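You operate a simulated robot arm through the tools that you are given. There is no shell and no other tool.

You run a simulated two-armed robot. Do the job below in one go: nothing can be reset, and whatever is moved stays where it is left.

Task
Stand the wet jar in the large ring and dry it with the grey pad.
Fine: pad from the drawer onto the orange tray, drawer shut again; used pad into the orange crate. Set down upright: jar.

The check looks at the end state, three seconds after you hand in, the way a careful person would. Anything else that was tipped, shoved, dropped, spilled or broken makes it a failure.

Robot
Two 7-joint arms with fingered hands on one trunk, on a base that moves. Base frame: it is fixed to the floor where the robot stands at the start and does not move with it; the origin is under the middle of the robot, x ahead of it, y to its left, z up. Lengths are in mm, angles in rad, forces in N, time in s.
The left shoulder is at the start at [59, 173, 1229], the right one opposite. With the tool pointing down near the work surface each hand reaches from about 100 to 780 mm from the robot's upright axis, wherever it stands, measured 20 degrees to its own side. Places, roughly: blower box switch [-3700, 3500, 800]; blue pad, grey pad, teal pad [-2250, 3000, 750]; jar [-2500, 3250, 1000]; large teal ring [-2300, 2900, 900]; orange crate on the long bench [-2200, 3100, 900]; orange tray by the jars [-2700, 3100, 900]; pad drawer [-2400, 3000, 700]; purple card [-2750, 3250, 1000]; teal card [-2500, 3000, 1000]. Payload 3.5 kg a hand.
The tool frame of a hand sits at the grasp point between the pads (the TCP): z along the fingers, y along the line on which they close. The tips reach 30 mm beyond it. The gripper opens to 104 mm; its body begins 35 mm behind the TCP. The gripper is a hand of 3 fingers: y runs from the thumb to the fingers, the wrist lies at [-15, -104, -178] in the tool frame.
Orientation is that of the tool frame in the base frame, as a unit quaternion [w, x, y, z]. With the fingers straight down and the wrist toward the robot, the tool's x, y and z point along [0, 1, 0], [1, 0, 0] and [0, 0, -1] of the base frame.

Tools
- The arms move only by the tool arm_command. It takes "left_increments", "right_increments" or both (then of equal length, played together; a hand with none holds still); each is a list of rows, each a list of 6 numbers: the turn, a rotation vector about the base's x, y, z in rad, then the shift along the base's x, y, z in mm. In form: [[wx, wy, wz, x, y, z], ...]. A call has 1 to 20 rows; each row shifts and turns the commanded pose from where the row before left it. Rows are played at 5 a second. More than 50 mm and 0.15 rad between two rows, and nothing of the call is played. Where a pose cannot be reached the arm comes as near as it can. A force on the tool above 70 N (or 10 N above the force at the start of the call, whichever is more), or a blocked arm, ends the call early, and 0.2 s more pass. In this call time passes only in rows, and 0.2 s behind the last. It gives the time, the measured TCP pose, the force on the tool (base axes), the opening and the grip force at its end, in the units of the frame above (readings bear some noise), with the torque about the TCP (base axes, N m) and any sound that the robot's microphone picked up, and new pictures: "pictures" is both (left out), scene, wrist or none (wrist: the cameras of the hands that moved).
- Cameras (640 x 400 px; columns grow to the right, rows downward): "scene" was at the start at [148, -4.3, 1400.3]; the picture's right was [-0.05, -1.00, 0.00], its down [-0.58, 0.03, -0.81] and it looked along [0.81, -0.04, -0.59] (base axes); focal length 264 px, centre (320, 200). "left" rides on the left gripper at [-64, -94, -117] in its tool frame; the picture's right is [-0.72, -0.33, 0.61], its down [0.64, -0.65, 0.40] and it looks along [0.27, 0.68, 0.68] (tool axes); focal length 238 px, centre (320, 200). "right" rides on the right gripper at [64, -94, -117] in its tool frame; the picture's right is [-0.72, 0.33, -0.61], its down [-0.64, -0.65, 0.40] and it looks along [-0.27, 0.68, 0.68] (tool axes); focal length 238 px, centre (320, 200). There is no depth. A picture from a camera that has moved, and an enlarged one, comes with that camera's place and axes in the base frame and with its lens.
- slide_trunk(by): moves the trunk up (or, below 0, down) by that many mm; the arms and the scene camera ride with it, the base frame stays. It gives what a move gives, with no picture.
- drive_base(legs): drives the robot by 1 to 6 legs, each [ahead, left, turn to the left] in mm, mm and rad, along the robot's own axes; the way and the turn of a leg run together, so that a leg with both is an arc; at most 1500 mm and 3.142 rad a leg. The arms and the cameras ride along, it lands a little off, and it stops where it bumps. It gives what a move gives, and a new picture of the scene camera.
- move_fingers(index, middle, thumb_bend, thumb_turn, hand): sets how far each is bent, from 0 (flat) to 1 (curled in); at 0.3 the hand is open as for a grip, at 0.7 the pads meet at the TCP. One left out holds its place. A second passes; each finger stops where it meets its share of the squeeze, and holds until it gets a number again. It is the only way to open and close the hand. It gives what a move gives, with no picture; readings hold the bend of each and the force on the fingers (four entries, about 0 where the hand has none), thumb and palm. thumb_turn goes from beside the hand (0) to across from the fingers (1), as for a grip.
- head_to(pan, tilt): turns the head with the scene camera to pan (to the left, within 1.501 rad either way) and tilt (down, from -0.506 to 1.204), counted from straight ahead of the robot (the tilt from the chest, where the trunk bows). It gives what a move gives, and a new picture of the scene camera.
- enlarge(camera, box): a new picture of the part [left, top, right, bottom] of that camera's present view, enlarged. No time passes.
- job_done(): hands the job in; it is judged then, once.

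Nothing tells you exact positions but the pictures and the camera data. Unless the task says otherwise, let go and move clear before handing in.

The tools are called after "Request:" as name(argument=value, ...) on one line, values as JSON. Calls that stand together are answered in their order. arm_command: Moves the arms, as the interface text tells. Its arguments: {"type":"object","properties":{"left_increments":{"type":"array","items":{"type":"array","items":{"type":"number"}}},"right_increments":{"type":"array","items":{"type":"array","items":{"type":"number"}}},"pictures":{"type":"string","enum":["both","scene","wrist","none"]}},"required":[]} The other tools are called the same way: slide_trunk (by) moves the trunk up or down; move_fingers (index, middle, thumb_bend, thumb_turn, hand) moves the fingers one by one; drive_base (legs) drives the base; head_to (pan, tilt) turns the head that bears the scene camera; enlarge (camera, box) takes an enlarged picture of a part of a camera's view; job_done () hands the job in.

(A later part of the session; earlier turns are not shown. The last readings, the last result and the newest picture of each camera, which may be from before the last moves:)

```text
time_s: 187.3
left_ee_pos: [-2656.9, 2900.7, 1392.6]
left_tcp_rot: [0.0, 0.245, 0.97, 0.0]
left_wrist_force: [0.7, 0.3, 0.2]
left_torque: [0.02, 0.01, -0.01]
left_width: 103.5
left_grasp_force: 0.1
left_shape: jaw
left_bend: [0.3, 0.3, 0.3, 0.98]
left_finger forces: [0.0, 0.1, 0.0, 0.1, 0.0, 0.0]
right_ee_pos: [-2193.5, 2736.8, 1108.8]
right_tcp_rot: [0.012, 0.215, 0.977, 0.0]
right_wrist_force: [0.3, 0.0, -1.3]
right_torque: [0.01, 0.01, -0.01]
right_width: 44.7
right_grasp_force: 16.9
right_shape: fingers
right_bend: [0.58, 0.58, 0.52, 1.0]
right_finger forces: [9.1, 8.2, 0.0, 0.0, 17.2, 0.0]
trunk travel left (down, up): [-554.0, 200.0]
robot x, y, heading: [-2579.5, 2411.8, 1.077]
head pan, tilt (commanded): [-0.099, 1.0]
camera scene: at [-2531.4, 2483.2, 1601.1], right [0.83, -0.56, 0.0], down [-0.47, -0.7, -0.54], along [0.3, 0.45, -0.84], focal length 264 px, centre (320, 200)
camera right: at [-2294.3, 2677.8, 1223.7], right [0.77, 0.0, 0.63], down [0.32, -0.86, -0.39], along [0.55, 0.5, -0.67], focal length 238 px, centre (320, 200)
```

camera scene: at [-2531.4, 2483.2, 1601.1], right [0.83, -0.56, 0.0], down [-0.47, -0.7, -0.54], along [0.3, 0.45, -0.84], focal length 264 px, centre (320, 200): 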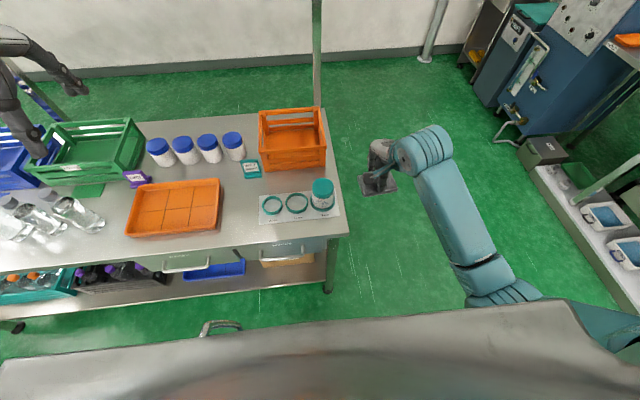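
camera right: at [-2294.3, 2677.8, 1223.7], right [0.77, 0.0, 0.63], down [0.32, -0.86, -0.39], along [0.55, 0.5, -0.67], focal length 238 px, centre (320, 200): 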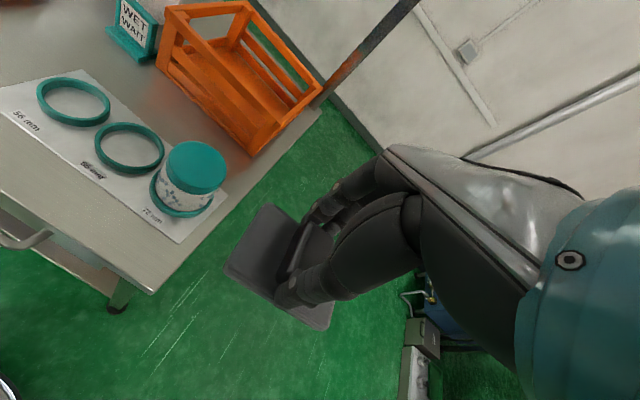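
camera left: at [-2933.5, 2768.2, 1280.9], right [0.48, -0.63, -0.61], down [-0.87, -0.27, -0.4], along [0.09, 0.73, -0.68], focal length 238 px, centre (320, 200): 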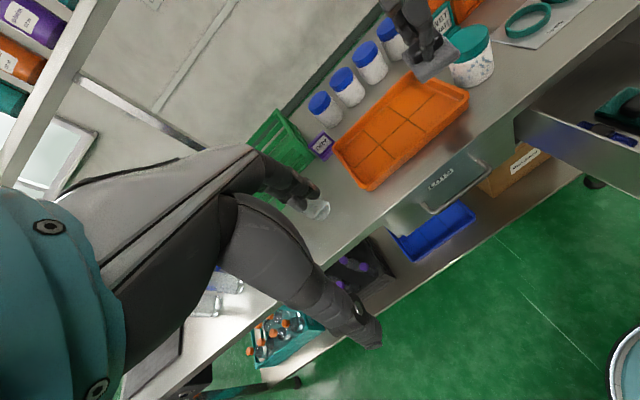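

Now I roll the hand about the forward axis so the pad's face turns toward the jar (pointing left).

Request:
arm_command(right_increments=[[0.0688, 0.1276, 0, 0, 0, -8], [0.0688, 0.1276, 0, 0, 0, -8], [0.0688, 0.1276, 0, 0, 0, -8], [0.0688, 0.1276, 0, 0, 0, -8], [0.0688, 0.1276, 0, 0, 0, -8], [0.0688, 0.1276, 0, 0, 0, -8], [0.0688, 0.1276, 0, 0, 0, -8], [0.0688, 0.1276, 0, 0, 0, -8], [0.0688, 0.1276, 0, 0, 0, -8], [0.0688, 0.1276, 0, 0, 0, -8], [0, 0, 0, 0, 0, 0]])

```text
time_s: 189.7
left_ee_pos: [-2657.5, 2901.0, 1393.3]
left_tcp_rot: [0.001, 0.244, 0.97, 0.0]
left_wrist_force: [-0.2, 0.0, 0.1]
left_torque: [0.0, -0.03, 0.02]
left_width: 103.9
left_grasp_force: 0.1
left_shape: jaw
left_bend: [0.3, 0.3, 0.3, 0.98]
left_finger forces: [0.1, 0.0, 0.0, 0.0, 0.0, 0.0]
right_ee_pos: [-2194.5, 2736.4, 1030.8]
right_tcp_rot: [-0.628, 0.163, 0.738, 0.184]
right_wrist_force: [-0.2, 0.0, -0.2]
right_torque: [-0.03, -0.03, 0.0]
right_width: 44.6
right_grasp_force: 16.6
right_shape: fingers
right_bend: [0.58, 0.59, 0.52, 1.0]
right_finger forces: [9.1, 7.7, 0.0, 0.0, 16.9, 0.0]
trunk travel left (down, up): [-554.0, 200.0]
robot x, y, heading: [-2576.4, 2412.2, 1.08]
head pan, tilt (commanded): [-0.099, 1.0]
camera scene: at [-2531.4, 2482.3, 1601.1], right [0.83, -0.56, 0.0], down [-0.47, -0.7, -0.54], along [0.3, 0.45, -0.84], focal length 264 px, centre (320, 200)
camera right: at [-2147.6, 2598.3, 1104.5], right [0.8, -0.01, -0.6], down [-0.56, -0.39, -0.73], along [-0.22, 0.92, -0.32], focal length 238 px, centre (320, 200)
```

scene: 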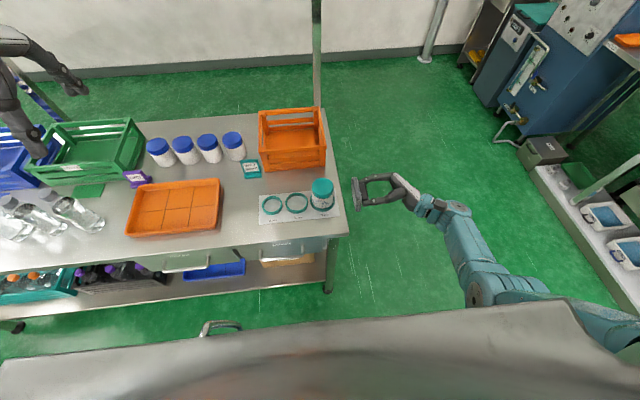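
right: 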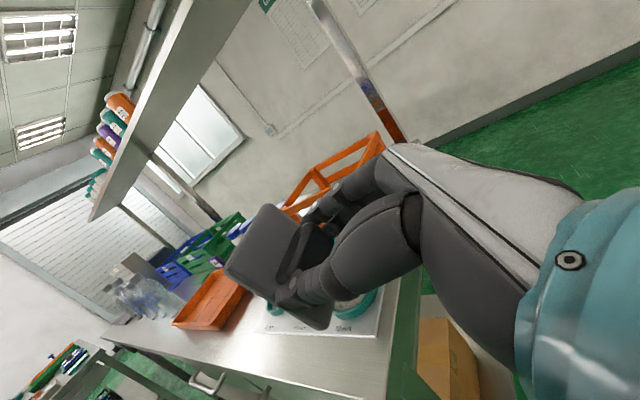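

The pad faces the jar now. I finish the roll, move it a little away, and lower the trunk for better reach.

Request:
arm_command(right_increments=[[0.0665, 0.1232, 0, 17.6, -9.5, 30], [0, 0, 0, 0, 0, 40], [0, 0, 0, 0, 0, 0]], pictures="none")

Request:
slide_trunk(by=-120)

Request:
move_fingers(hand="left", index=0.7, middle=0.7, thumb_bend=0.68)

```text
time_s: 190.5
left_ee_pos: [-2657.2, 2901.4, 1392.0]
left_tcp_rot: [0.0, 0.245, 0.97, 0.0]
left_wrist_force: [-0.3, 0.6, 0.1]
left_torque: [-0.01, 0.02, 0.0]
left_width: 103.7
left_grasp_force: 0.0
left_shape: jaw
left_bend: [0.3, 0.3, 0.3, 0.98]
left_finger forces: [0.1, 0.0, 0.0, 0.1, 0.0, 0.0]
right_ee_pos: [-2174.8, 2729.2, 1099.2]
right_tcp_rot: [-0.678, 0.154, 0.692, 0.196]
right_wrist_force: [0.3, 0.3, -0.1]
right_torque: [0.04, -0.04, 0.03]
right_width: 44.8
right_grasp_force: 16.8
right_shape: fingers
right_bend: [0.58, 0.59, 0.52, 1.0]
right_finger forces: [9.0, 7.8, 0.1, 0.0, 16.9, 0.1]
trunk travel left (down, up): [-554.0, 200.0]
robot x, y, heading: [-2574.8, 2412.7, 1.072]
head pan, tilt (commanded): [-0.099, 1.0]
```

```text
time_s: 192.0
left_ee_pos: [-2658.5, 2900.6, 1273.5]
left_tcp_rot: [0.0, 0.245, 0.97, -0.001]
left_wrist_force: [0.1, 0.5, -0.1]
left_torque: [0.01, -0.01, 0.04]
left_width: 103.6
left_grasp_force: 0.1
left_shape: jaw
left_bend: [0.3, 0.3, 0.3, 0.98]
left_finger forces: [0.0, 0.0, 0.1, 0.0, 0.1, 0.0]
right_ee_pos: [-2176.3, 2726.7, 981.4]
right_tcp_rot: [-0.678, 0.154, 0.692, 0.197]
right_wrist_force: [-0.3, -0.5, -1.2]
right_torque: [0.0, -0.02, 0.03]
right_width: 44.8
right_grasp_force: 17.2
right_shape: fingers
right_bend: [0.58, 0.59, 0.52, 1.0]
right_finger forces: [9.1, 7.9, 0.1, 0.1, 16.8, 0.0]
trunk travel left (down, up): [-434.0, 320.0]
robot x, y, heading: [-2578.5, 2411.0, 1.075]
head pan, tilt (commanded): [-0.099, 1.0]
```

```text
time_s: 193.0
left_ee_pos: [-2656.7, 2899.9, 1271.4]
left_tcp_rot: [0.0, 0.244, 0.97, 0.0]
left_wrist_force: [0.0, 0.6, -0.2]
left_torque: [0.0, -0.01, 0.01]
left_width: 4.3
left_grasp_force: 0.1
left_shape: fingers
left_bend: [0.7, 0.7, 0.68, 0.98]
left_finger forces: [0.1, 0.0, 0.0, 0.1, 0.0, 0.0]
right_ee_pos: [-2176.6, 2727.7, 979.9]
right_tcp_rot: [-0.677, 0.155, 0.692, 0.197]
right_wrist_force: [0.1, 0.5, 0.0]
right_torque: [0.0, -0.03, -0.02]
right_width: 44.7
right_grasp_force: 16.5
right_shape: fingers
right_bend: [0.58, 0.59, 0.52, 1.0]
right_finger forces: [9.2, 7.9, 0.1, 0.1, 16.9, 0.0]
trunk travel left (down, up): [-434.0, 320.0]
robot x, y, heading: [-2579.5, 2408.9, 1.08]
head pan, tilt (commanded): [-0.099, 1.0]
```

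I bring the closed left hand over the jar's lid to steady it from above while wiping.

Request:
arm_command(left_increments=[[0, 0, -0.04, 38.8, -3.9, -17], [0, 0, -0.04, 38.8, -3.9, -17], [0, 0, -0.04, 38.8, -3.9, -17], [0, 0, -0.04, 38.8, -3.9, -17], [0, 0, -0.04, 38.8, -3.9, -17], [0, 0, -0.04, 38.8, -3.9, -17], [0, 0, -0.04, 38.8, -3.9, -17], [0, 0, -0.04, 38.8, -3.9, -17], [0, 0, -0.04, 38.8, -3.9, -17], [0, 0, -0.04, 38.8, -3.9, -17], [0, 0, 0, 0, 0, 0]])

```text
time_s: 195.4
left_ee_pos: [-2270.4, 2863.3, 1102.3]
left_tcp_rot: [0.0, 0.432, 0.902, 0.0]
left_wrist_force: [-0.2, -0.2, -0.6]
left_torque: [0.0, -0.03, -0.02]
left_width: 4.0
left_grasp_force: 0.1
left_shape: fingers
left_bend: [0.7, 0.7, 0.68, 0.98]
left_finger forces: [0.0, 0.0, 0.0, 0.0, 0.1, 0.0]
right_ee_pos: [-2176.7, 2727.4, 980.3]
right_tcp_rot: [-0.677, 0.152, 0.693, 0.196]
right_wrist_force: [-0.2, 0.0, -1.0]
right_torque: [0.0, 0.01, -0.02]
right_width: 44.4
right_grasp_force: 17.3
right_shape: fingers
right_bend: [0.58, 0.59, 0.52, 1.0]
right_finger forces: [9.2, 7.8, 0.0, 0.0, 16.9, 0.0]
trunk travel left (down, up): [-434.0, 320.0]
robot x, y, heading: [-2573.1, 2410.2, 1.078]
head pan, tilt (commanded): [-0.099, 1.0]
camera scene: at [-2524.4, 2496.9, 1480.6], right [0.83, -0.56, 0.0], down [-0.47, -0.7, -0.54], along [0.3, 0.45, -0.84], focal length 264 px, centre (320, 200)
camera left: at [-2303.1, 2755.3, 1219.6], right [0.2, -0.77, -0.61], down [-0.91, 0.09, -0.4], along [0.37, 0.64, -0.68], focal length 238 px, centre (320, 200)
```

scene: 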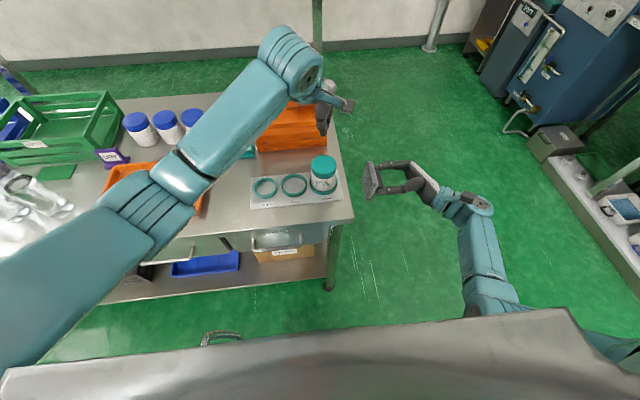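
left: 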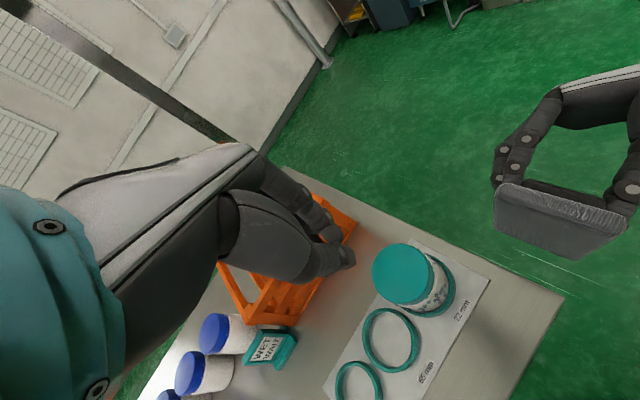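

Request:
arm_command(left_increments=[[0, 0, 0, 1.2, 0.2, -30], [0, 0, 0, 1.2, 0.2, -30], [0, 0, 0, 1.2, 0.2, -30], [0, 0, 0, 1.2, 0.2, -20], [0, 0, 0, 0, 0, 0]])

Request:
enlarge(camera="left", box=[260, 160, 580, 360])

Request:
enlarge(camera="scene", box=[270, 110, 430, 210])

```text
time_s: 196.6
left_ee_pos: [-2266.2, 2863.4, 991.2]
left_tcp_rot: [0.0, 0.432, 0.902, 0.0]
left_wrist_force: [0.1, 0.8, 0.0]
left_torque: [0.02, 0.01, 0.02]
left_width: 3.9
left_grasp_force: 0.0
left_shape: fingers
left_bend: [0.7, 0.7, 0.68, 0.98]
left_finger forces: [0.0, 0.1, 0.0, 0.0, 0.0, 0.0]
right_ee_pos: [-2176.4, 2727.4, 979.6]
right_tcp_rot: [-0.677, 0.154, 0.692, 0.197]
right_wrist_force: [0.3, 0.0, 0.0]
right_torque: [-0.03, -0.01, -0.01]
right_width: 44.8
right_grasp_force: 16.7
right_shape: fingers
right_bend: [0.58, 0.59, 0.52, 1.0]
right_finger forces: [9.0, 7.9, 0.1, 0.0, 16.9, 0.0]
trunk travel left (down, up): [-434.0, 320.0]
robot x, y, heading: [-2581.3, 2414.6, 1.078]
head pan, tilt (commanded): [-0.099, 1.0]
camera scene: at [-2523.7, 2496.8, 1480.6], right [0.83, -0.56, 0.0], down [-0.47, -0.7, -0.54], along [0.3, 0.45, -0.84], focal length 264 px, centre (320, 200)
camera left: at [-2298.4, 2754.8, 1108.5], right [0.2, -0.77, -0.61], down [-0.91, 0.09, -0.4], along [0.36, 0.64, -0.68], focal length 238 px, centre (320, 200)
```

scene: 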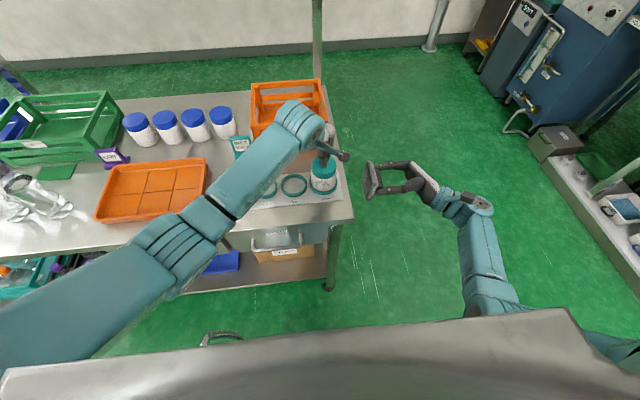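
left: 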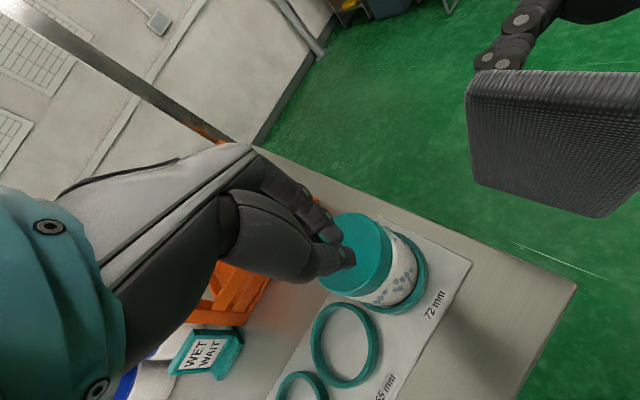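

```text
2.00 times, centred on (420, 260) of left
camera zoom: at [-2298.4, 2754.8, 1108.5], right [0.2, -0.77, -0.61], down [-0.91, 0.09, -0.4], along [0.36, 0.64, -0.68], focal length 477 px, centre (120, 80)
```

zoom: 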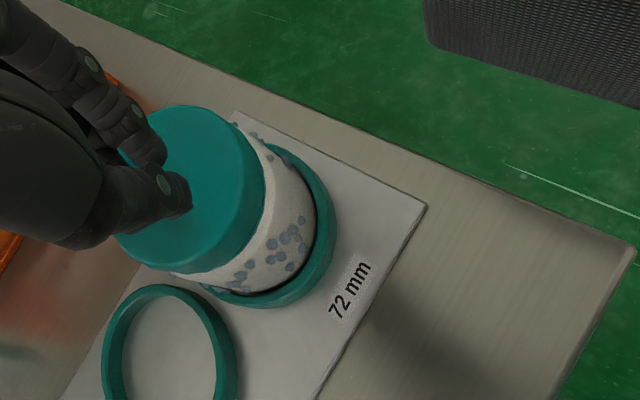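

```text
4.00 times, centred on (350, 160) of scene
camera zoom: at [-2523.7, 2496.8, 1480.6], right [0.83, -0.56, 0.0], down [-0.47, -0.7, -0.54], along [0.3, 0.45, -0.84], focal length 1054 px, centre (200, 360)
```

zoom: 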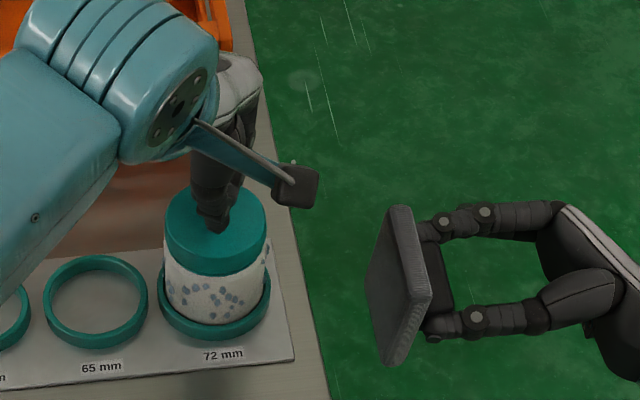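

Request:
arm_command(left_increments=[[0, 0, 0, 0, 0, -5], [0, 0, 0, 0, 0, -5], [0, 0, 0, 0, 0, 0]], pictures="none")

```text
time_s: 197.4
left_ee_pos: [-2264.8, 2863.0, 982.2]
left_tcp_rot: [0.0, 0.432, 0.902, 0.0]
left_wrist_force: [0.3, -0.2, -0.8]
left_torque: [-0.04, 0.02, 0.0]
left_width: 3.7
left_grasp_force: 0.1
left_shape: fingers
left_bend: [0.7, 0.7, 0.68, 0.98]
left_finger forces: [0.0, 0.1, 0.0, 0.0, 0.1, 0.0]
right_ee_pos: [-2175.5, 2727.6, 980.1]
right_tcp_rot: [-0.678, 0.155, 0.692, 0.197]
right_wrist_force: [-1.1, -0.5, -0.3]
right_torque: [-0.01, -0.03, 0.02]
right_width: 44.6
right_grasp_force: 16.6
right_shape: fingers
right_bend: [0.58, 0.59, 0.52, 1.0]
right_finger forces: [9.2, 7.8, 0.0, 0.0, 16.9, 0.0]
trunk travel left (down, up): [-434.0, 320.0]
robot x, y, heading: [-2576.7, 2409.4, 1.075]
head pan, tilt (commanded): [-0.099, 1.0]
```

Request:
arm_command(left_increments=[[0, 0, 0, 0, 0, -3], [0, 0, 0, 0, 0, -3], [0, 0, 0, 0, 0, 0]], pictures="none")

```text
time_s: 198.2
left_ee_pos: [-2263.5, 2861.9, 980.7]
left_tcp_rot: [0.003, 0.433, 0.901, 0.003]
left_wrist_force: [-3.8, -1.7, 24.1]
left_torque: [-0.39, 0.25, -0.07]
left_width: 3.4
left_grasp_force: 11.9
left_shape: fingers
left_bend: [0.7, 0.7, 0.7, 0.98]
left_finger forces: [0.1, 0.1, 0.0, 0.0, 24.6, 0.0]
right_ee_pos: [-2177.0, 2726.1, 981.4]
right_tcp_rot: [-0.677, 0.152, 0.693, 0.197]
right_wrist_force: [0.5, 0.1, 0.2]
right_torque: [-0.04, -0.01, 0.0]
right_width: 44.6
right_grasp_force: 16.7
right_shape: fingers
right_bend: [0.58, 0.59, 0.52, 1.0]
right_finger forces: [9.1, 7.8, 0.1, 0.1, 16.8, 0.0]
trunk travel left (down, up): [-434.0, 320.0]
robot x, y, heading: [-2575.4, 2408.4, 1.076]
head pan, tilt (commanded): [-0.099, 1.0]
```

The left thumb now presses the lid (I ease it slightly). I bring the pad to the jar's right side at the right height.

Request:
arm_command(left_increments=[[0, 0, 0, 0, 0, 1.5], [0, 0, 0, 0, 0, 0], [0, 0, 0, 0, 0, 0], [0, 0, 0, 0, 0, 0]], right_increments=[[0, 0, 0, 4.8, 29.2, -16], [0, 0, 0, 4.8, 29.2, -16], [0, 0, 0, 4.8, 29.2, -14], [0, 0, 0, 0, 0, 0]])

Request:
enlarge(camera="scene", box=[290, 120, 410, 210])

Request:
enlarge(camera="left", box=[280, 120, 600, 320])

```text
time_s: 199.2
left_ee_pos: [-2265.3, 2861.1, 980.6]
left_tcp_rot: [0.001, 0.433, 0.902, 0.001]
left_wrist_force: [-4.1, -1.5, 26.8]
left_torque: [-0.42, 0.22, -0.05]
left_width: 2.0
left_grasp_force: 12.9
left_shape: fingers
left_bend: [0.7, 0.7, 0.7, 0.98]
left_finger forces: [0.1, 0.0, 0.1, 0.0, 25.7, 0.0]
right_ee_pos: [-2167.8, 2794.9, 945.4]
right_tcp_rot: [-0.676, 0.154, 0.693, 0.198]
right_wrist_force: [0.0, 0.1, -0.3]
right_torque: [-0.04, -0.06, 0.0]
right_width: 44.3
right_grasp_force: 17.2
right_shape: fingers
right_bend: [0.58, 0.59, 0.52, 1.0]
right_finger forces: [9.0, 7.8, 0.0, 0.0, 16.8, 0.0]
right hand out of reach, approached as far as the arm can: row 3
trunk travel left (down, up): [-434.0, 320.0]
robot x, y, heading: [-2573.5, 2412.7, 1.075]
head pan, tilt (commanded): [-0.099, 1.0]
camera scene: at [-2525.4, 2494.9, 1480.8], right [0.83, -0.56, 0.0], down [-0.47, -0.7, -0.54], along [0.3, 0.45, -0.84], focal length 264 px, centre (320, 200)
camera right: at [-2113.1, 2651.6, 1004.6], right [0.72, 0.03, -0.69], down [-0.64, -0.34, -0.69], along [-0.26, 0.94, -0.23], focal length 238 px, centre (320, 200)
camera left: at [-2299.1, 2752.2, 1097.2], right [0.2, -0.76, -0.61], down [-0.91, 0.09, -0.41], along [0.37, 0.64, -0.68], focal length 238 px, centre (320, 200)
```

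scene: 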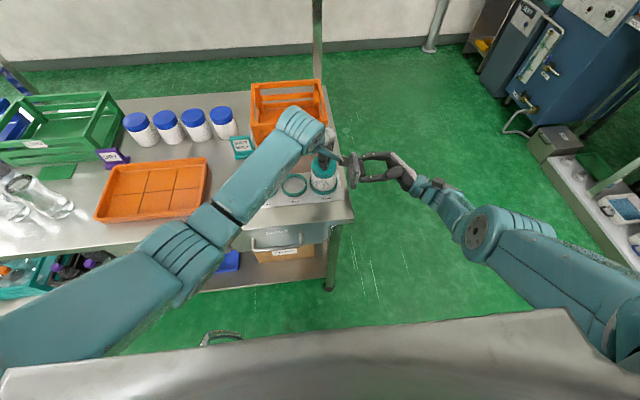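
right: 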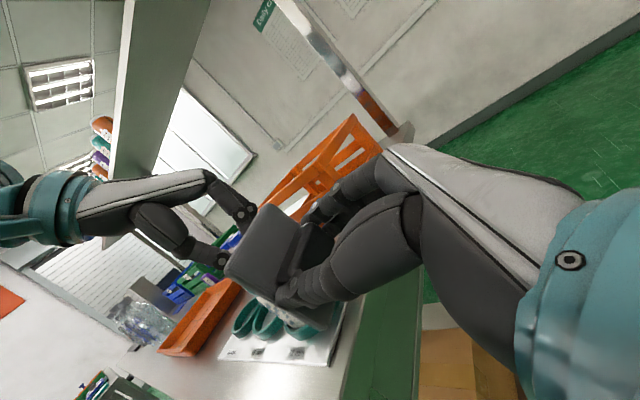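
left: 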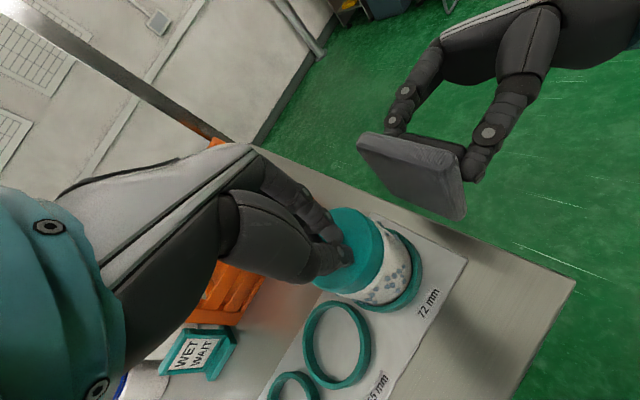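

```text
4.44 times, centred on (350, 165) of scene
camera zoom: at [-2525.4, 2494.9, 1480.8], right [0.83, -0.56, 0.0], down [-0.47, -0.7, -0.54], along [0.3, 0.45, -0.84], focal length 1171 px, centre (187, 356)
```

zoom: 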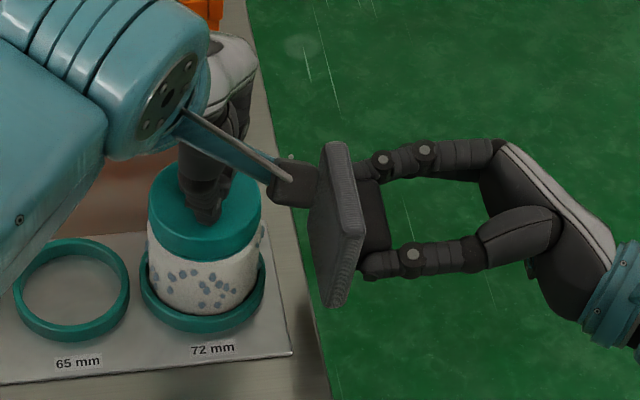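

```text
2.00 times, centred on (440, 220) of left
camera zoom: at [-2299.1, 2752.2, 1097.2], right [0.2, -0.76, -0.61], down [-0.91, 0.09, -0.41], along [0.37, 0.64, -0.68], focal length 477 px, centre (80, 160)
```

zoom: 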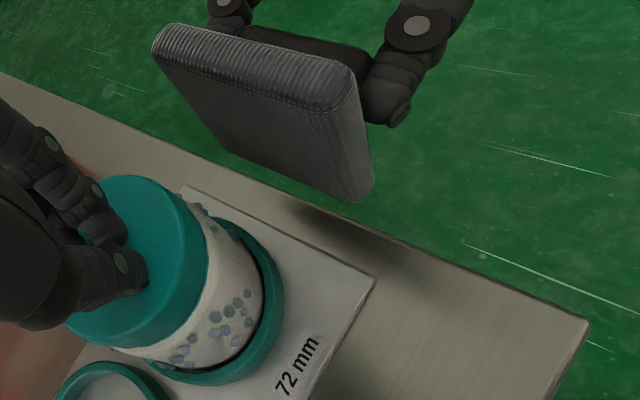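

The right arm is just short of reach, so I lift the left hand, move the base 50 mm forward, lower the trunk a bit, and set up again.

Request:
arm_command(left_increments=[[0, 0, 0, 0, 0, 20], [0, 0, 0, 0, 0, 30], [0, 0, 0, 0, 0, 0]], right_increments=[[0, 0, 0, 0, 0, 20], [0, 0, 0, 0, 0, 30], [0, 0, 0, 0, 0, 0]], pictures="none")

Request:
drive_base(legs=[[50, 0, 0]])

Request:
slide_trunk(by=-40)

Request:
arm_command(right_increments=[[0, 0, 0, 0, 0, 0]])

```text
time_s: 200.0
left_ee_pos: [-2264.3, 2861.1, 1027.5]
left_tcp_rot: [0.0, 0.432, 0.902, -0.001]
left_wrist_force: [0.0, 0.1, -0.1]
left_torque: [0.02, 0.02, -0.01]
left_width: 3.4
left_grasp_force: 0.1
left_shape: fingers
left_bend: [0.7, 0.7, 0.68, 0.98]
left_finger forces: [0.1, 0.0, 0.1, 0.1, 0.0, 0.0]
right_ee_pos: [-2166.3, 2795.7, 993.8]
right_tcp_rot: [-0.677, 0.154, 0.692, 0.197]
right_wrist_force: [0.0, -0.1, -0.2]
right_torque: [-0.01, -0.01, -0.01]
right_width: 44.5
right_grasp_force: 16.7
right_shape: fingers
right_bend: [0.58, 0.59, 0.52, 1.0]
right_finger forces: [9.1, 7.8, 0.1, 0.1, 16.7, 0.1]
trunk travel left (down, up): [-434.0, 320.0]
robot x, y, heading: [-2574.5, 2410.8, 1.078]
head pan, tilt (commanded): [-0.099, 1.0]
```

```text
time_s: 200.9
left_ee_pos: [-2240.1, 2906.9, 1025.9]
left_tcp_rot: [0.0, 0.432, 0.902, -0.001]
left_wrist_force: [-0.5, 0.4, -0.3]
left_torque: [0.0, -0.01, 0.02]
left_width: 3.1
left_grasp_force: 0.1
left_shape: fingers
left_bend: [0.7, 0.7, 0.68, 0.98]
left_finger forces: [0.1, 0.1, 0.0, 0.0, 0.0, 0.0]
right_ee_pos: [-2143.2, 2840.2, 993.7]
right_tcp_rot: [-0.677, 0.154, 0.692, 0.196]
right_wrist_force: [0.1, 0.1, -1.9]
right_torque: [0.01, 0.0, 0.02]
right_width: 44.7
right_grasp_force: 17.0
right_shape: fingers
right_bend: [0.58, 0.59, 0.52, 1.0]
right_finger forces: [9.0, 7.8, 0.0, 0.0, 16.6, 0.1]
trunk travel left (down, up): [-434.0, 320.0]
robot x, y, heading: [-2556.7, 2452.3, 1.078]
head pan, tilt (commanded): [-0.099, 1.0]
camera scene: at [-2499.3, 2541.8, 1480.4], right [0.83, -0.56, 0.0], down [-0.47, -0.7, -0.54], along [0.3, 0.45, -0.84], focal length 264 px, centre (320, 200)
```

scene: 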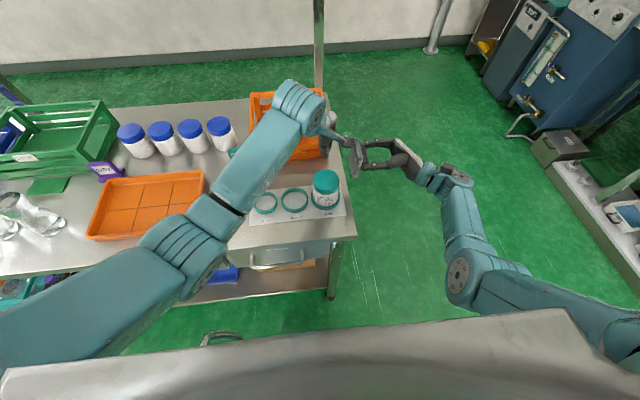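

```text
time_s: 201.8
left_ee_pos: [-2240.2, 2905.1, 988.1]
left_tcp_rot: [0.0, 0.432, 0.902, 0.0]
left_wrist_force: [-0.4, -0.1, -0.8]
left_torque: [0.0, 0.02, -0.04]
left_width: 3.4
left_grasp_force: 0.1
left_shape: fingers
left_bend: [0.7, 0.7, 0.68, 0.98]
left_finger forces: [0.1, 0.1, 0.0, 0.0, 0.1, 0.0]
right_ee_pos: [-2143.8, 2839.1, 954.9]
right_tcp_rot: [-0.677, 0.153, 0.692, 0.197]
right_wrist_force: [-0.1, -0.2, -0.9]
right_torque: [-0.04, 0.0, 0.0]
right_width: 44.3
right_grasp_force: 16.7
right_shape: fingers
right_bend: [0.58, 0.59, 0.52, 1.0]
right_finger forces: [9.1, 7.8, 0.1, 0.1, 16.7, 0.0]
trunk travel left (down, up): [-394.0, 360.0]
robot x, y, heading: [-2557.8, 2453.1, 1.08]
head pan, tilt (commanded): [-0.099, 1.0]
```

```text
time_s: 202.2
left_ee_pos: [-2239.6, 2904.8, 987.9]
left_tcp_rot: [0.0, 0.432, 0.902, 0.0]
left_wrist_force: [0.0, 0.2, -0.5]
left_torque: [-0.02, 0.01, -0.01]
left_width: 3.4
left_grasp_force: 0.1
left_shape: fingers
left_bend: [0.7, 0.7, 0.68, 0.98]
left_finger forces: [0.1, 0.0, 0.1, 0.0, 0.0, 0.1]
right_ee_pos: [-2143.2, 2837.9, 954.2]
right_tcp_rot: [-0.677, 0.154, 0.692, 0.196]
right_wrist_force: [0.5, 0.3, -0.2]
right_torque: [-0.01, -0.01, 0.03]
right_width: 44.7
right_grasp_force: 16.8
right_shape: fingers
right_bend: [0.58, 0.59, 0.52, 1.0]
right_finger forces: [8.9, 7.8, 0.0, 0.0, 16.6, 0.0]
trunk travel left (down, up): [-394.0, 360.0]
robot x, y, heading: [-2557.8, 2452.7, 1.075]
head pan, tilt (commanded): [-0.099, 1.0]
camera scene: at [-2496.1, 2547.8, 1440.3], right [0.83, -0.56, 0.0], down [-0.47, -0.7, -0.54], along [0.3, 0.45, -0.84], focal length 264 px, centre (320, 200)
camera right: at [-2088.7, 2696.2, 1013.0], right [0.72, 0.03, -0.69], down [-0.64, -0.34, -0.68], along [-0.26, 0.94, -0.23], focal length 238 px, centre (320, 200)
```

scene: 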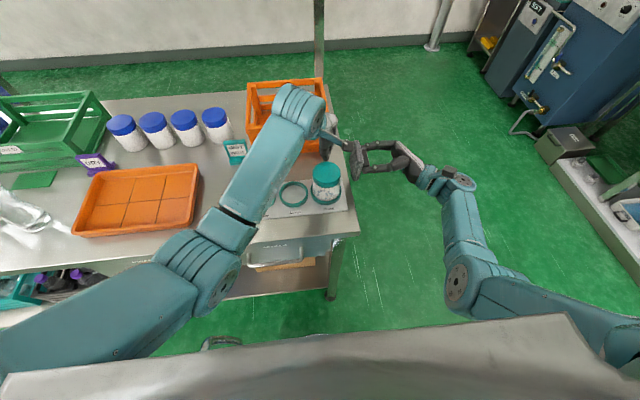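
right: 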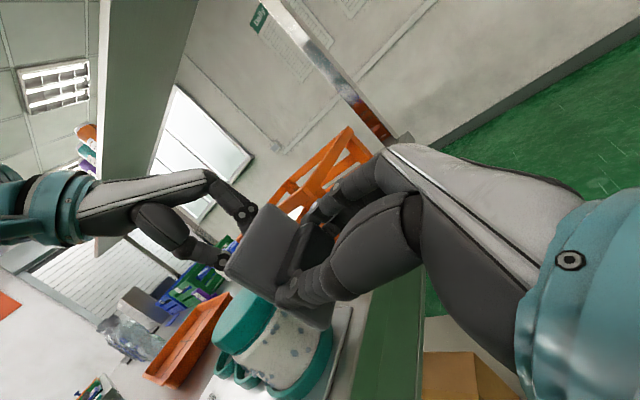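

Request:
arm_command(left_increments=[[0, 0, 0, -12.7, -21, 5], [0, 0, 0, -12.7, -21, 0], [0, 0, 0, 0, 0, 0]], right_increments=[[0, 0, 0, -7.1, -13.2, -11], [0, 0, 0, -7.1, -13.2, -11], [0, 0, 0, 0, 0, 0]])

Request:
enlarge(camera="scene", box=[290, 130, 410, 220])

Request:
enlarge(camera="left", box=[280, 120, 600, 320])

```text
time_s: 203.0
left_ee_pos: [-2264.9, 2863.7, 991.3]
left_tcp_rot: [0.0, 0.432, 0.902, 0.0]
left_wrist_force: [-0.7, -0.3, 0.4]
left_torque: [-0.03, -0.01, 0.0]
left_width: 3.2
left_grasp_force: 0.1
left_shape: fingers
left_bend: [0.7, 0.7, 0.68, 0.98]
left_finger forces: [0.1, 0.1, 0.0, 0.0, 0.0, 0.1]
right_ee_pos: [-2157.3, 2813.0, 931.3]
right_tcp_rot: [-0.677, 0.155, 0.692, 0.196]
right_wrist_force: [0.4, -1.1, -1.3]
right_torque: [-0.05, -0.05, -0.04]
right_width: 44.4
right_grasp_force: 16.9
right_shape: fingers
right_bend: [0.58, 0.59, 0.52, 1.0]
right_finger forces: [9.0, 7.8, 0.0, 0.0, 16.6, 0.1]
trunk travel left (down, up): [-394.0, 360.0]
robot x, y, heading: [-2555.2, 2452.8, 1.077]
head pan, tilt (commanded): [-0.099, 1.0]
camera scene: at [-2495.9, 2548.1, 1440.2], right [0.83, -0.56, 0.0], down [-0.47, -0.7, -0.54], along [0.3, 0.45, -0.84], focal length 264 px, centre (320, 200)
camera right: at [-2102.2, 2670.5, 990.7], right [0.72, 0.03, -0.69], down [-0.64, -0.34, -0.68], along [-0.26, 0.94, -0.23], focal length 238 px, centre (320, 200)
camera left: at [-2299.3, 2754.9, 1109.1], right [0.2, -0.76, -0.61], down [-0.91, 0.09, -0.4], along [0.36, 0.64, -0.68], focal length 238 px, centre (320, 200)
```

scene: 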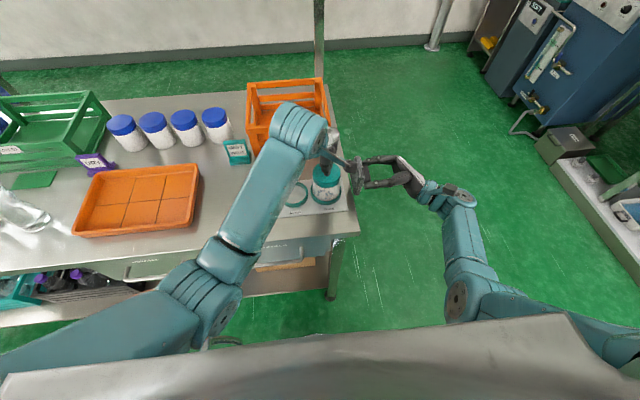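
right: 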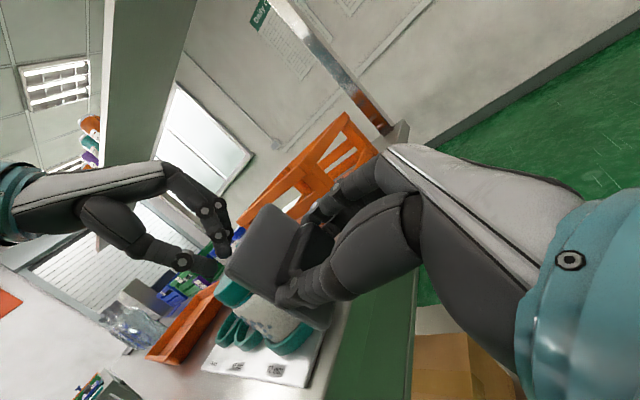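
left: 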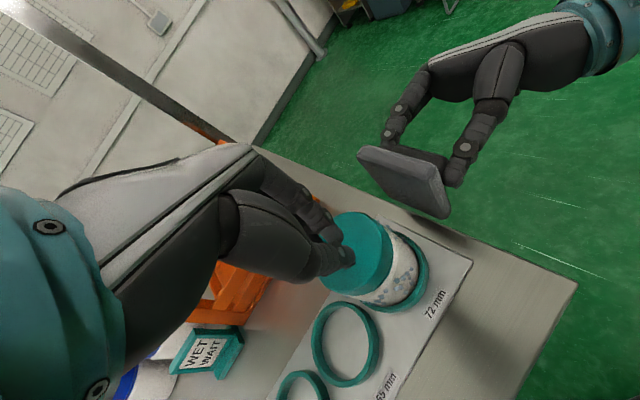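

```text
4.44 times, centred on (350, 175) of scene
camera zoom: at [-2495.9, 2548.1, 1440.2], right [0.83, -0.56, 0.0], down [-0.47, -0.7, -0.54], along [0.3, 0.45, -0.84], focal length 1171 px, centre (187, 311)
```

zoom: 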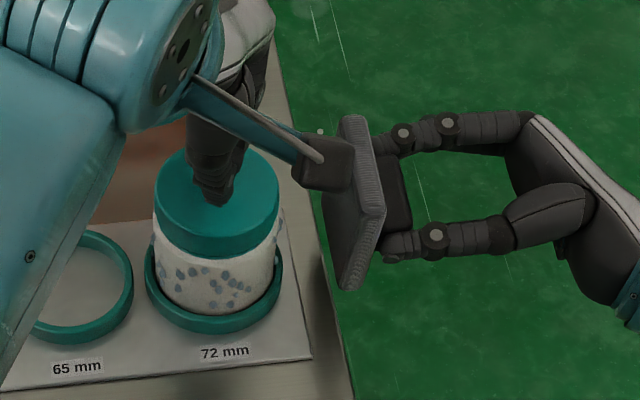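

```text
2.00 times, centred on (440, 220) of left
camera zoom: at [-2299.3, 2754.9, 1109.1], right [0.2, -0.76, -0.61], down [-0.91, 0.09, -0.4], along [0.36, 0.64, -0.68], focal length 477 px, centre (80, 160)
```

zoom: 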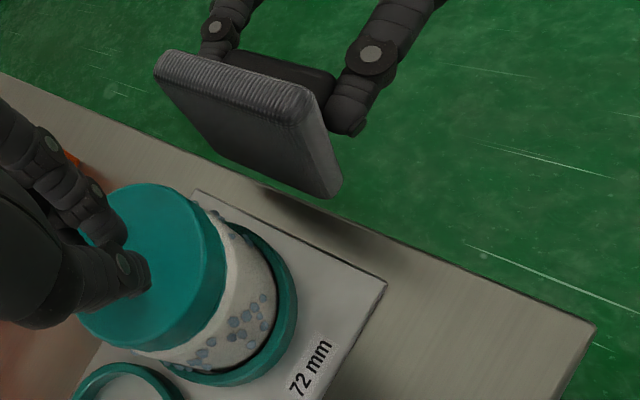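

Request:
arm_command(left_increments=[[0, 0, 0, 0, 0, -5], [0, 0, 0, 0, 0, -4], [0, 0, 0, 0, 0, -2], [0, 0, 0, 0, 0, 0]], pictures="none")

```text
time_s: 204.0
left_ee_pos: [-2265.9, 2863.6, 981.3]
left_tcp_rot: [0.001, 0.433, 0.902, 0.0]
left_wrist_force: [0.0, 0.4, -0.9]
left_torque: [0.02, -0.03, 0.03]
left_width: 3.4
left_grasp_force: 0.1
left_shape: fingers
left_bend: [0.7, 0.7, 0.68, 0.98]
left_finger forces: [0.0, 0.0, 0.0, 0.1, 0.0, 0.0]
right_ee_pos: [-2156.5, 2811.3, 932.2]
right_tcp_rot: [-0.677, 0.154, 0.692, 0.196]
right_wrist_force: [-0.3, -0.3, -0.4]
right_torque: [-0.01, -0.02, 0.01]
right_width: 44.1
right_grasp_force: 16.5
right_shape: fingers
right_bend: [0.58, 0.59, 0.52, 1.0]
right_finger forces: [9.0, 7.7, 0.0, 0.0, 16.7, 0.1]
trunk travel left (down, up): [-394.0, 360.0]
robot x, y, heading: [-2554.1, 2453.4, 1.073]
head pan, tilt (commanded): [-0.099, 1.0]
```

Request:
arm_command(left_increments=[[0, 0, 0, 0, 0, -2], [0, 0, 0, 0, 0, 0]], pictures="none")

```text
time_s: 204.6
left_ee_pos: [-2266.4, 2862.9, 980.0]
left_tcp_rot: [0.0, 0.432, 0.902, 0.001]
left_wrist_force: [-0.1, 0.0, 7.3]
left_torque: [-0.13, 0.04, 0.01]
left_width: 2.9
left_grasp_force: 3.3
left_shape: fingers
left_bend: [0.7, 0.7, 0.68, 0.98]
left_finger forces: [0.0, 0.1, 0.0, 0.0, 6.8, 0.0]
right_ee_pos: [-2157.0, 2812.7, 932.3]
right_tcp_rot: [-0.677, 0.154, 0.692, 0.197]
right_wrist_force: [0.2, -0.8, -0.4]
right_torque: [-0.02, -0.02, 0.0]
right_width: 44.1
right_grasp_force: 17.0
right_shape: fingers
right_bend: [0.58, 0.59, 0.52, 1.0]
right_finger forces: [9.0, 7.7, 0.1, 0.0, 16.6, 0.1]
trunk travel left (down, up): [-394.0, 360.0]
robot x, y, heading: [-2556.1, 2456.2, 1.073]
head pan, tilt (commanded): [-0.099, 1.0]
```

Request:
arm_command(left_increments=[[0, 0, 0, 0, 0, -0.8], [0, 0, 0, 0, 0, 0], [0, 0, 0, 0, 0, 0], [0, 0, 0, 0, 0, 0]], right_increments=[[0, 0, 0, -13.2, 7.1, 0], [0, 0, 0, -13.2, 7.1, 0], [0, 0, 0, -4.4, 2.4, 0], [0, 0, 0, 0, 0, 0]])

Request:
enlarge(camera="scene", box=[290, 130, 410, 220])

Request:
enlarge(camera="left", box=[280, 140, 520, 340])

```text
time_s: 205.6
left_ee_pos: [-2265.0, 2862.4, 980.3]
left_tcp_rot: [0.0, 0.432, 0.902, 0.002]
left_wrist_force: [-4.0, -0.1, 19.7]
left_torque: [-0.28, 0.25, -0.05]
left_width: 3.2
left_grasp_force: 9.6
left_shape: fingers
left_bend: [0.7, 0.7, 0.69, 0.98]
left_finger forces: [0.0, 0.0, 0.0, 0.0, 19.6, 0.1]
right_ee_pos: [-2186.6, 2827.8, 934.0]
right_tcp_rot: [-0.676, 0.156, 0.692, 0.199]
right_wrist_force: [9.7, -0.6, 0.1]
right_torque: [-0.05, -0.12, -0.21]
right_width: 44.3
right_grasp_force: 19.7
right_shape: fingers
right_bend: [0.58, 0.59, 0.52, 1.0]
right_finger forces: [9.8, 14.2, 0.0, 0.0, 16.1, 0.1]
trunk travel left (down, up): [-394.0, 360.0]
robot x, y, heading: [-2550.9, 2454.9, 1.075]
head pan, tilt (commanded): [-0.099, 1.0]
camera scene: at [-2496.3, 2546.5, 1440.5], right [0.83, -0.56, 0.0], down [-0.47, -0.7, -0.54], along [0.3, 0.45, -0.84], focal length 264 px, centre (320, 200)
camera right: at [-2132.9, 2685.6, 992.3], right [0.72, 0.03, -0.69], down [-0.65, -0.34, -0.68], along [-0.25, 0.94, -0.23], focal length 238 px, centre (320, 200)
camera left: at [-2299.0, 2754.0, 1097.5], right [0.2, -0.76, -0.62], down [-0.91, 0.09, -0.41], along [0.37, 0.64, -0.68], focal length 238 px, centre (320, 200)
```

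scene: 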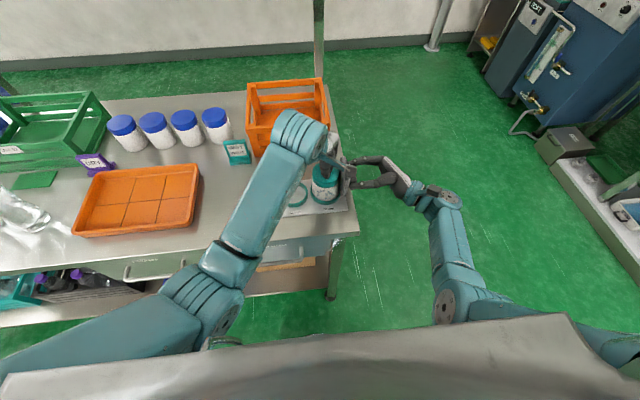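
right: 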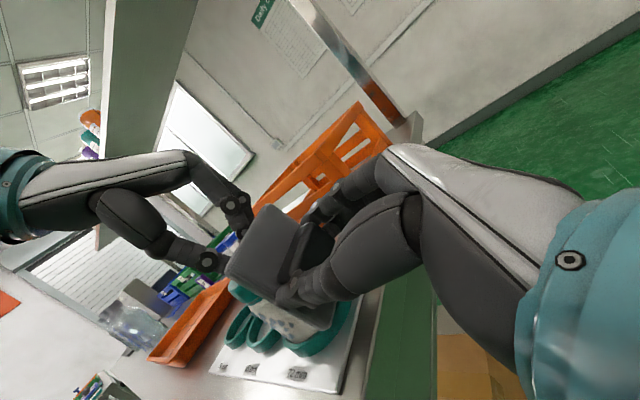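
left: 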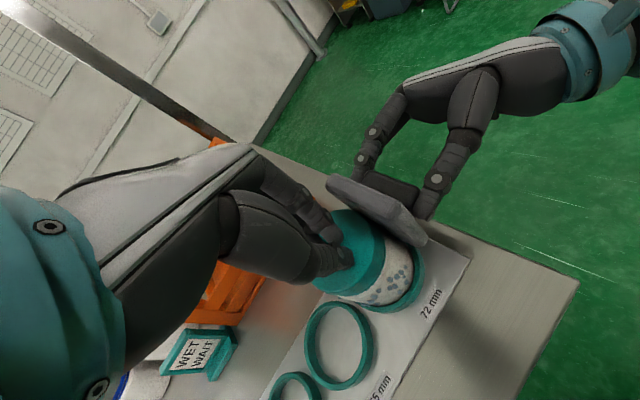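

```text
4.44 times, centred on (350, 175) of scene
camera zoom: at [-2496.3, 2546.5, 1440.5], right [0.83, -0.56, 0.0], down [-0.47, -0.7, -0.54], along [0.3, 0.45, -0.84], focal length 1171 px, centre (187, 311)
```

zoom: 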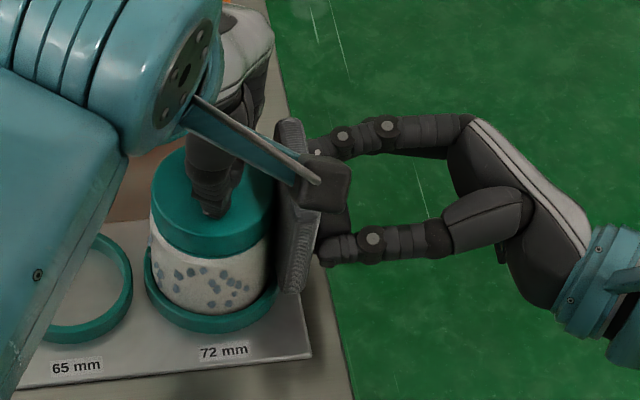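

```text
2.00 times, centred on (400, 240) of left
camera zoom: at [-2299.0, 2754.0, 1097.5], right [0.2, -0.76, -0.62], down [-0.91, 0.09, -0.41], along [0.37, 0.64, -0.68], focal length 477 px, centre (160, 120)
```

zoom: 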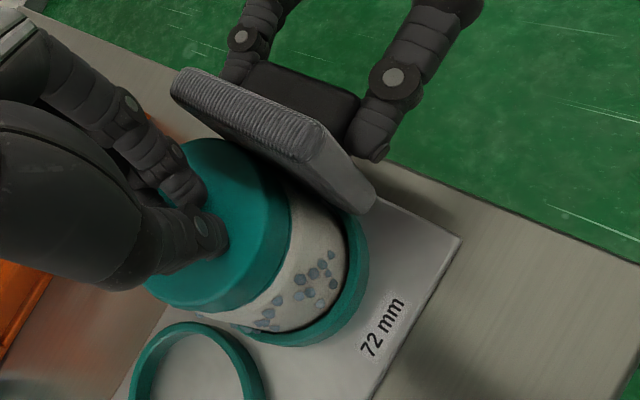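

The pad is pressed on the jar's right side (~9 N) while the left thumb holds the lid. First wiping strokes: sideways and up-down, then a check of the drops.

Request:
arm_command(right_increments=[[0, 0, 0, 4.7, 8.8, 0], [0, 0, 0, 4.7, 8.8, 0], [0, 0, 0, -4.7, -8.8, 0], [0, 0, 0, -4.7, -8.8, 0], [0, 0, 0, -4.7, -8.8, 0], [0, 0, 0, -4.7, -8.8, 0], [0, 0, 0, 4.7, 8.8, 0], [0, 0, 0, 4.7, 8.8, 0], [0, 0, 0, 0, 0, 8], [0, 0, 0, 0, 0, 8], [0, 0, 0, 0, 0, -8], [0, 0, 0, 0, 0, -8], [0, 0, 0, 0, 0, -3], [0, 0, 0, 0, 0, 3], [0, 0, 0, 0, 0, 0]])

Request:
enlarge(camera="left", box=[280, 140, 520, 340])

Request:
enlarge(camera="scene", box=[290, 130, 410, 220])

```text
time_s: 208.8
left_ee_pos: [-2265.9, 2861.5, 980.5]
left_tcp_rot: [0.0, 0.433, 0.902, 0.002]
left_wrist_force: [-3.6, -0.9, 24.3]
left_torque: [-0.38, 0.24, -0.07]
left_width: 2.8
left_grasp_force: 12.4
left_shape: fingers
left_bend: [0.7, 0.7, 0.7, 0.98]
left_finger forces: [0.1, 0.0, 0.0, 0.0, 24.1, 0.0]
right_ee_pos: [-2188.4, 2827.4, 932.9]
right_tcp_rot: [-0.676, 0.154, 0.693, 0.197]
right_wrist_force: [9.1, -2.9, -1.5]
right_torque: [-0.12, -0.16, -0.12]
right_width: 44.6
right_grasp_force: 20.0
right_shape: fingers
right_bend: [0.6, 0.6, 0.51, 1.0]
right_finger forces: [8.9, 14.9, 0.0, 0.0, 16.9, 0.1]
trunk travel left (down, up): [-394.0, 360.0]
robot x, y, heading: [-2554.0, 2453.3, 1.073]
head pan, tilt (commanded): [-0.099, 1.0]
camera scene: at [-2496.4, 2545.9, 1440.5], right [0.83, -0.56, 0.0], down [-0.47, -0.7, -0.54], along [0.3, 0.45, -0.84], focal length 264 px, centre (320, 200)
camera right: at [-2134.2, 2685.2, 991.5], right [0.72, 0.03, -0.69], down [-0.64, -0.34, -0.68], along [-0.26, 0.94, -0.23], focal length 238 px, centre (320, 200)
```

scene: 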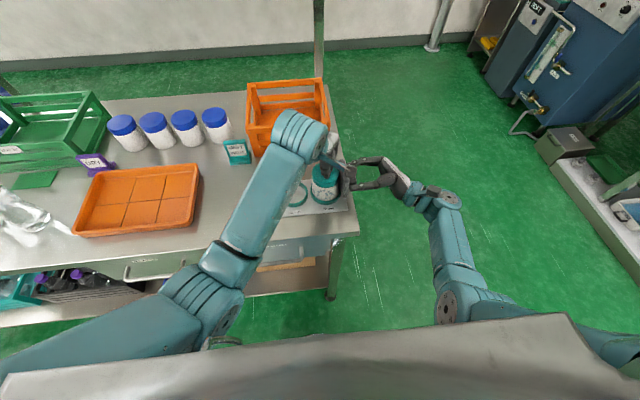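
right: 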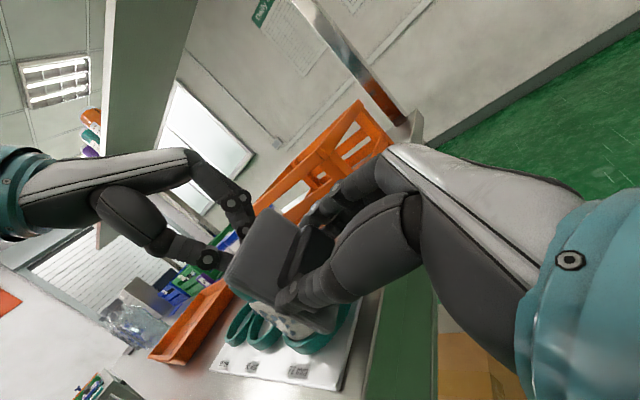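

```text
2.00 times, centred on (400, 240) of left
camera zoom: at [-2299.1, 2753.4, 1097.4], right [0.2, -0.76, -0.62], down [-0.91, 0.09, -0.41], along [0.37, 0.64, -0.68], focal length 477 px, centre (160, 120)
```

zoom: 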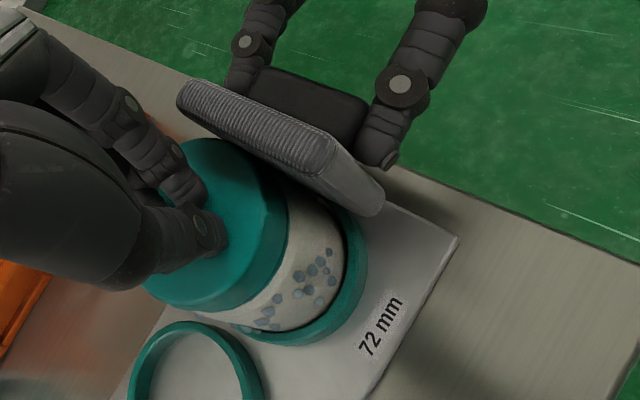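

```text
4.44 times, centred on (350, 175) of scene
camera zoom: at [-2496.4, 2545.9, 1440.5], right [0.83, -0.56, 0.0], down [-0.47, -0.7, -0.54], along [0.3, 0.45, -0.84], focal length 1171 px, centre (187, 311)
```

zoom: 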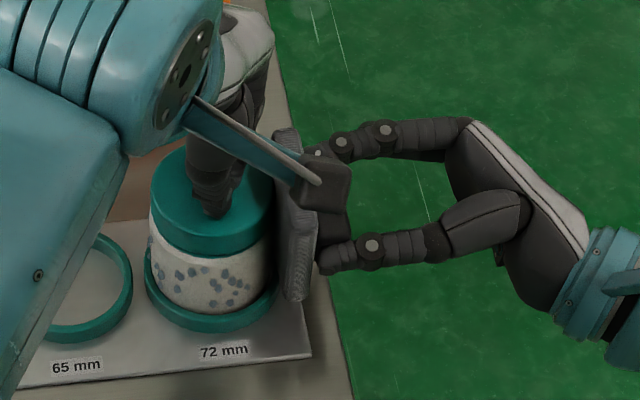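

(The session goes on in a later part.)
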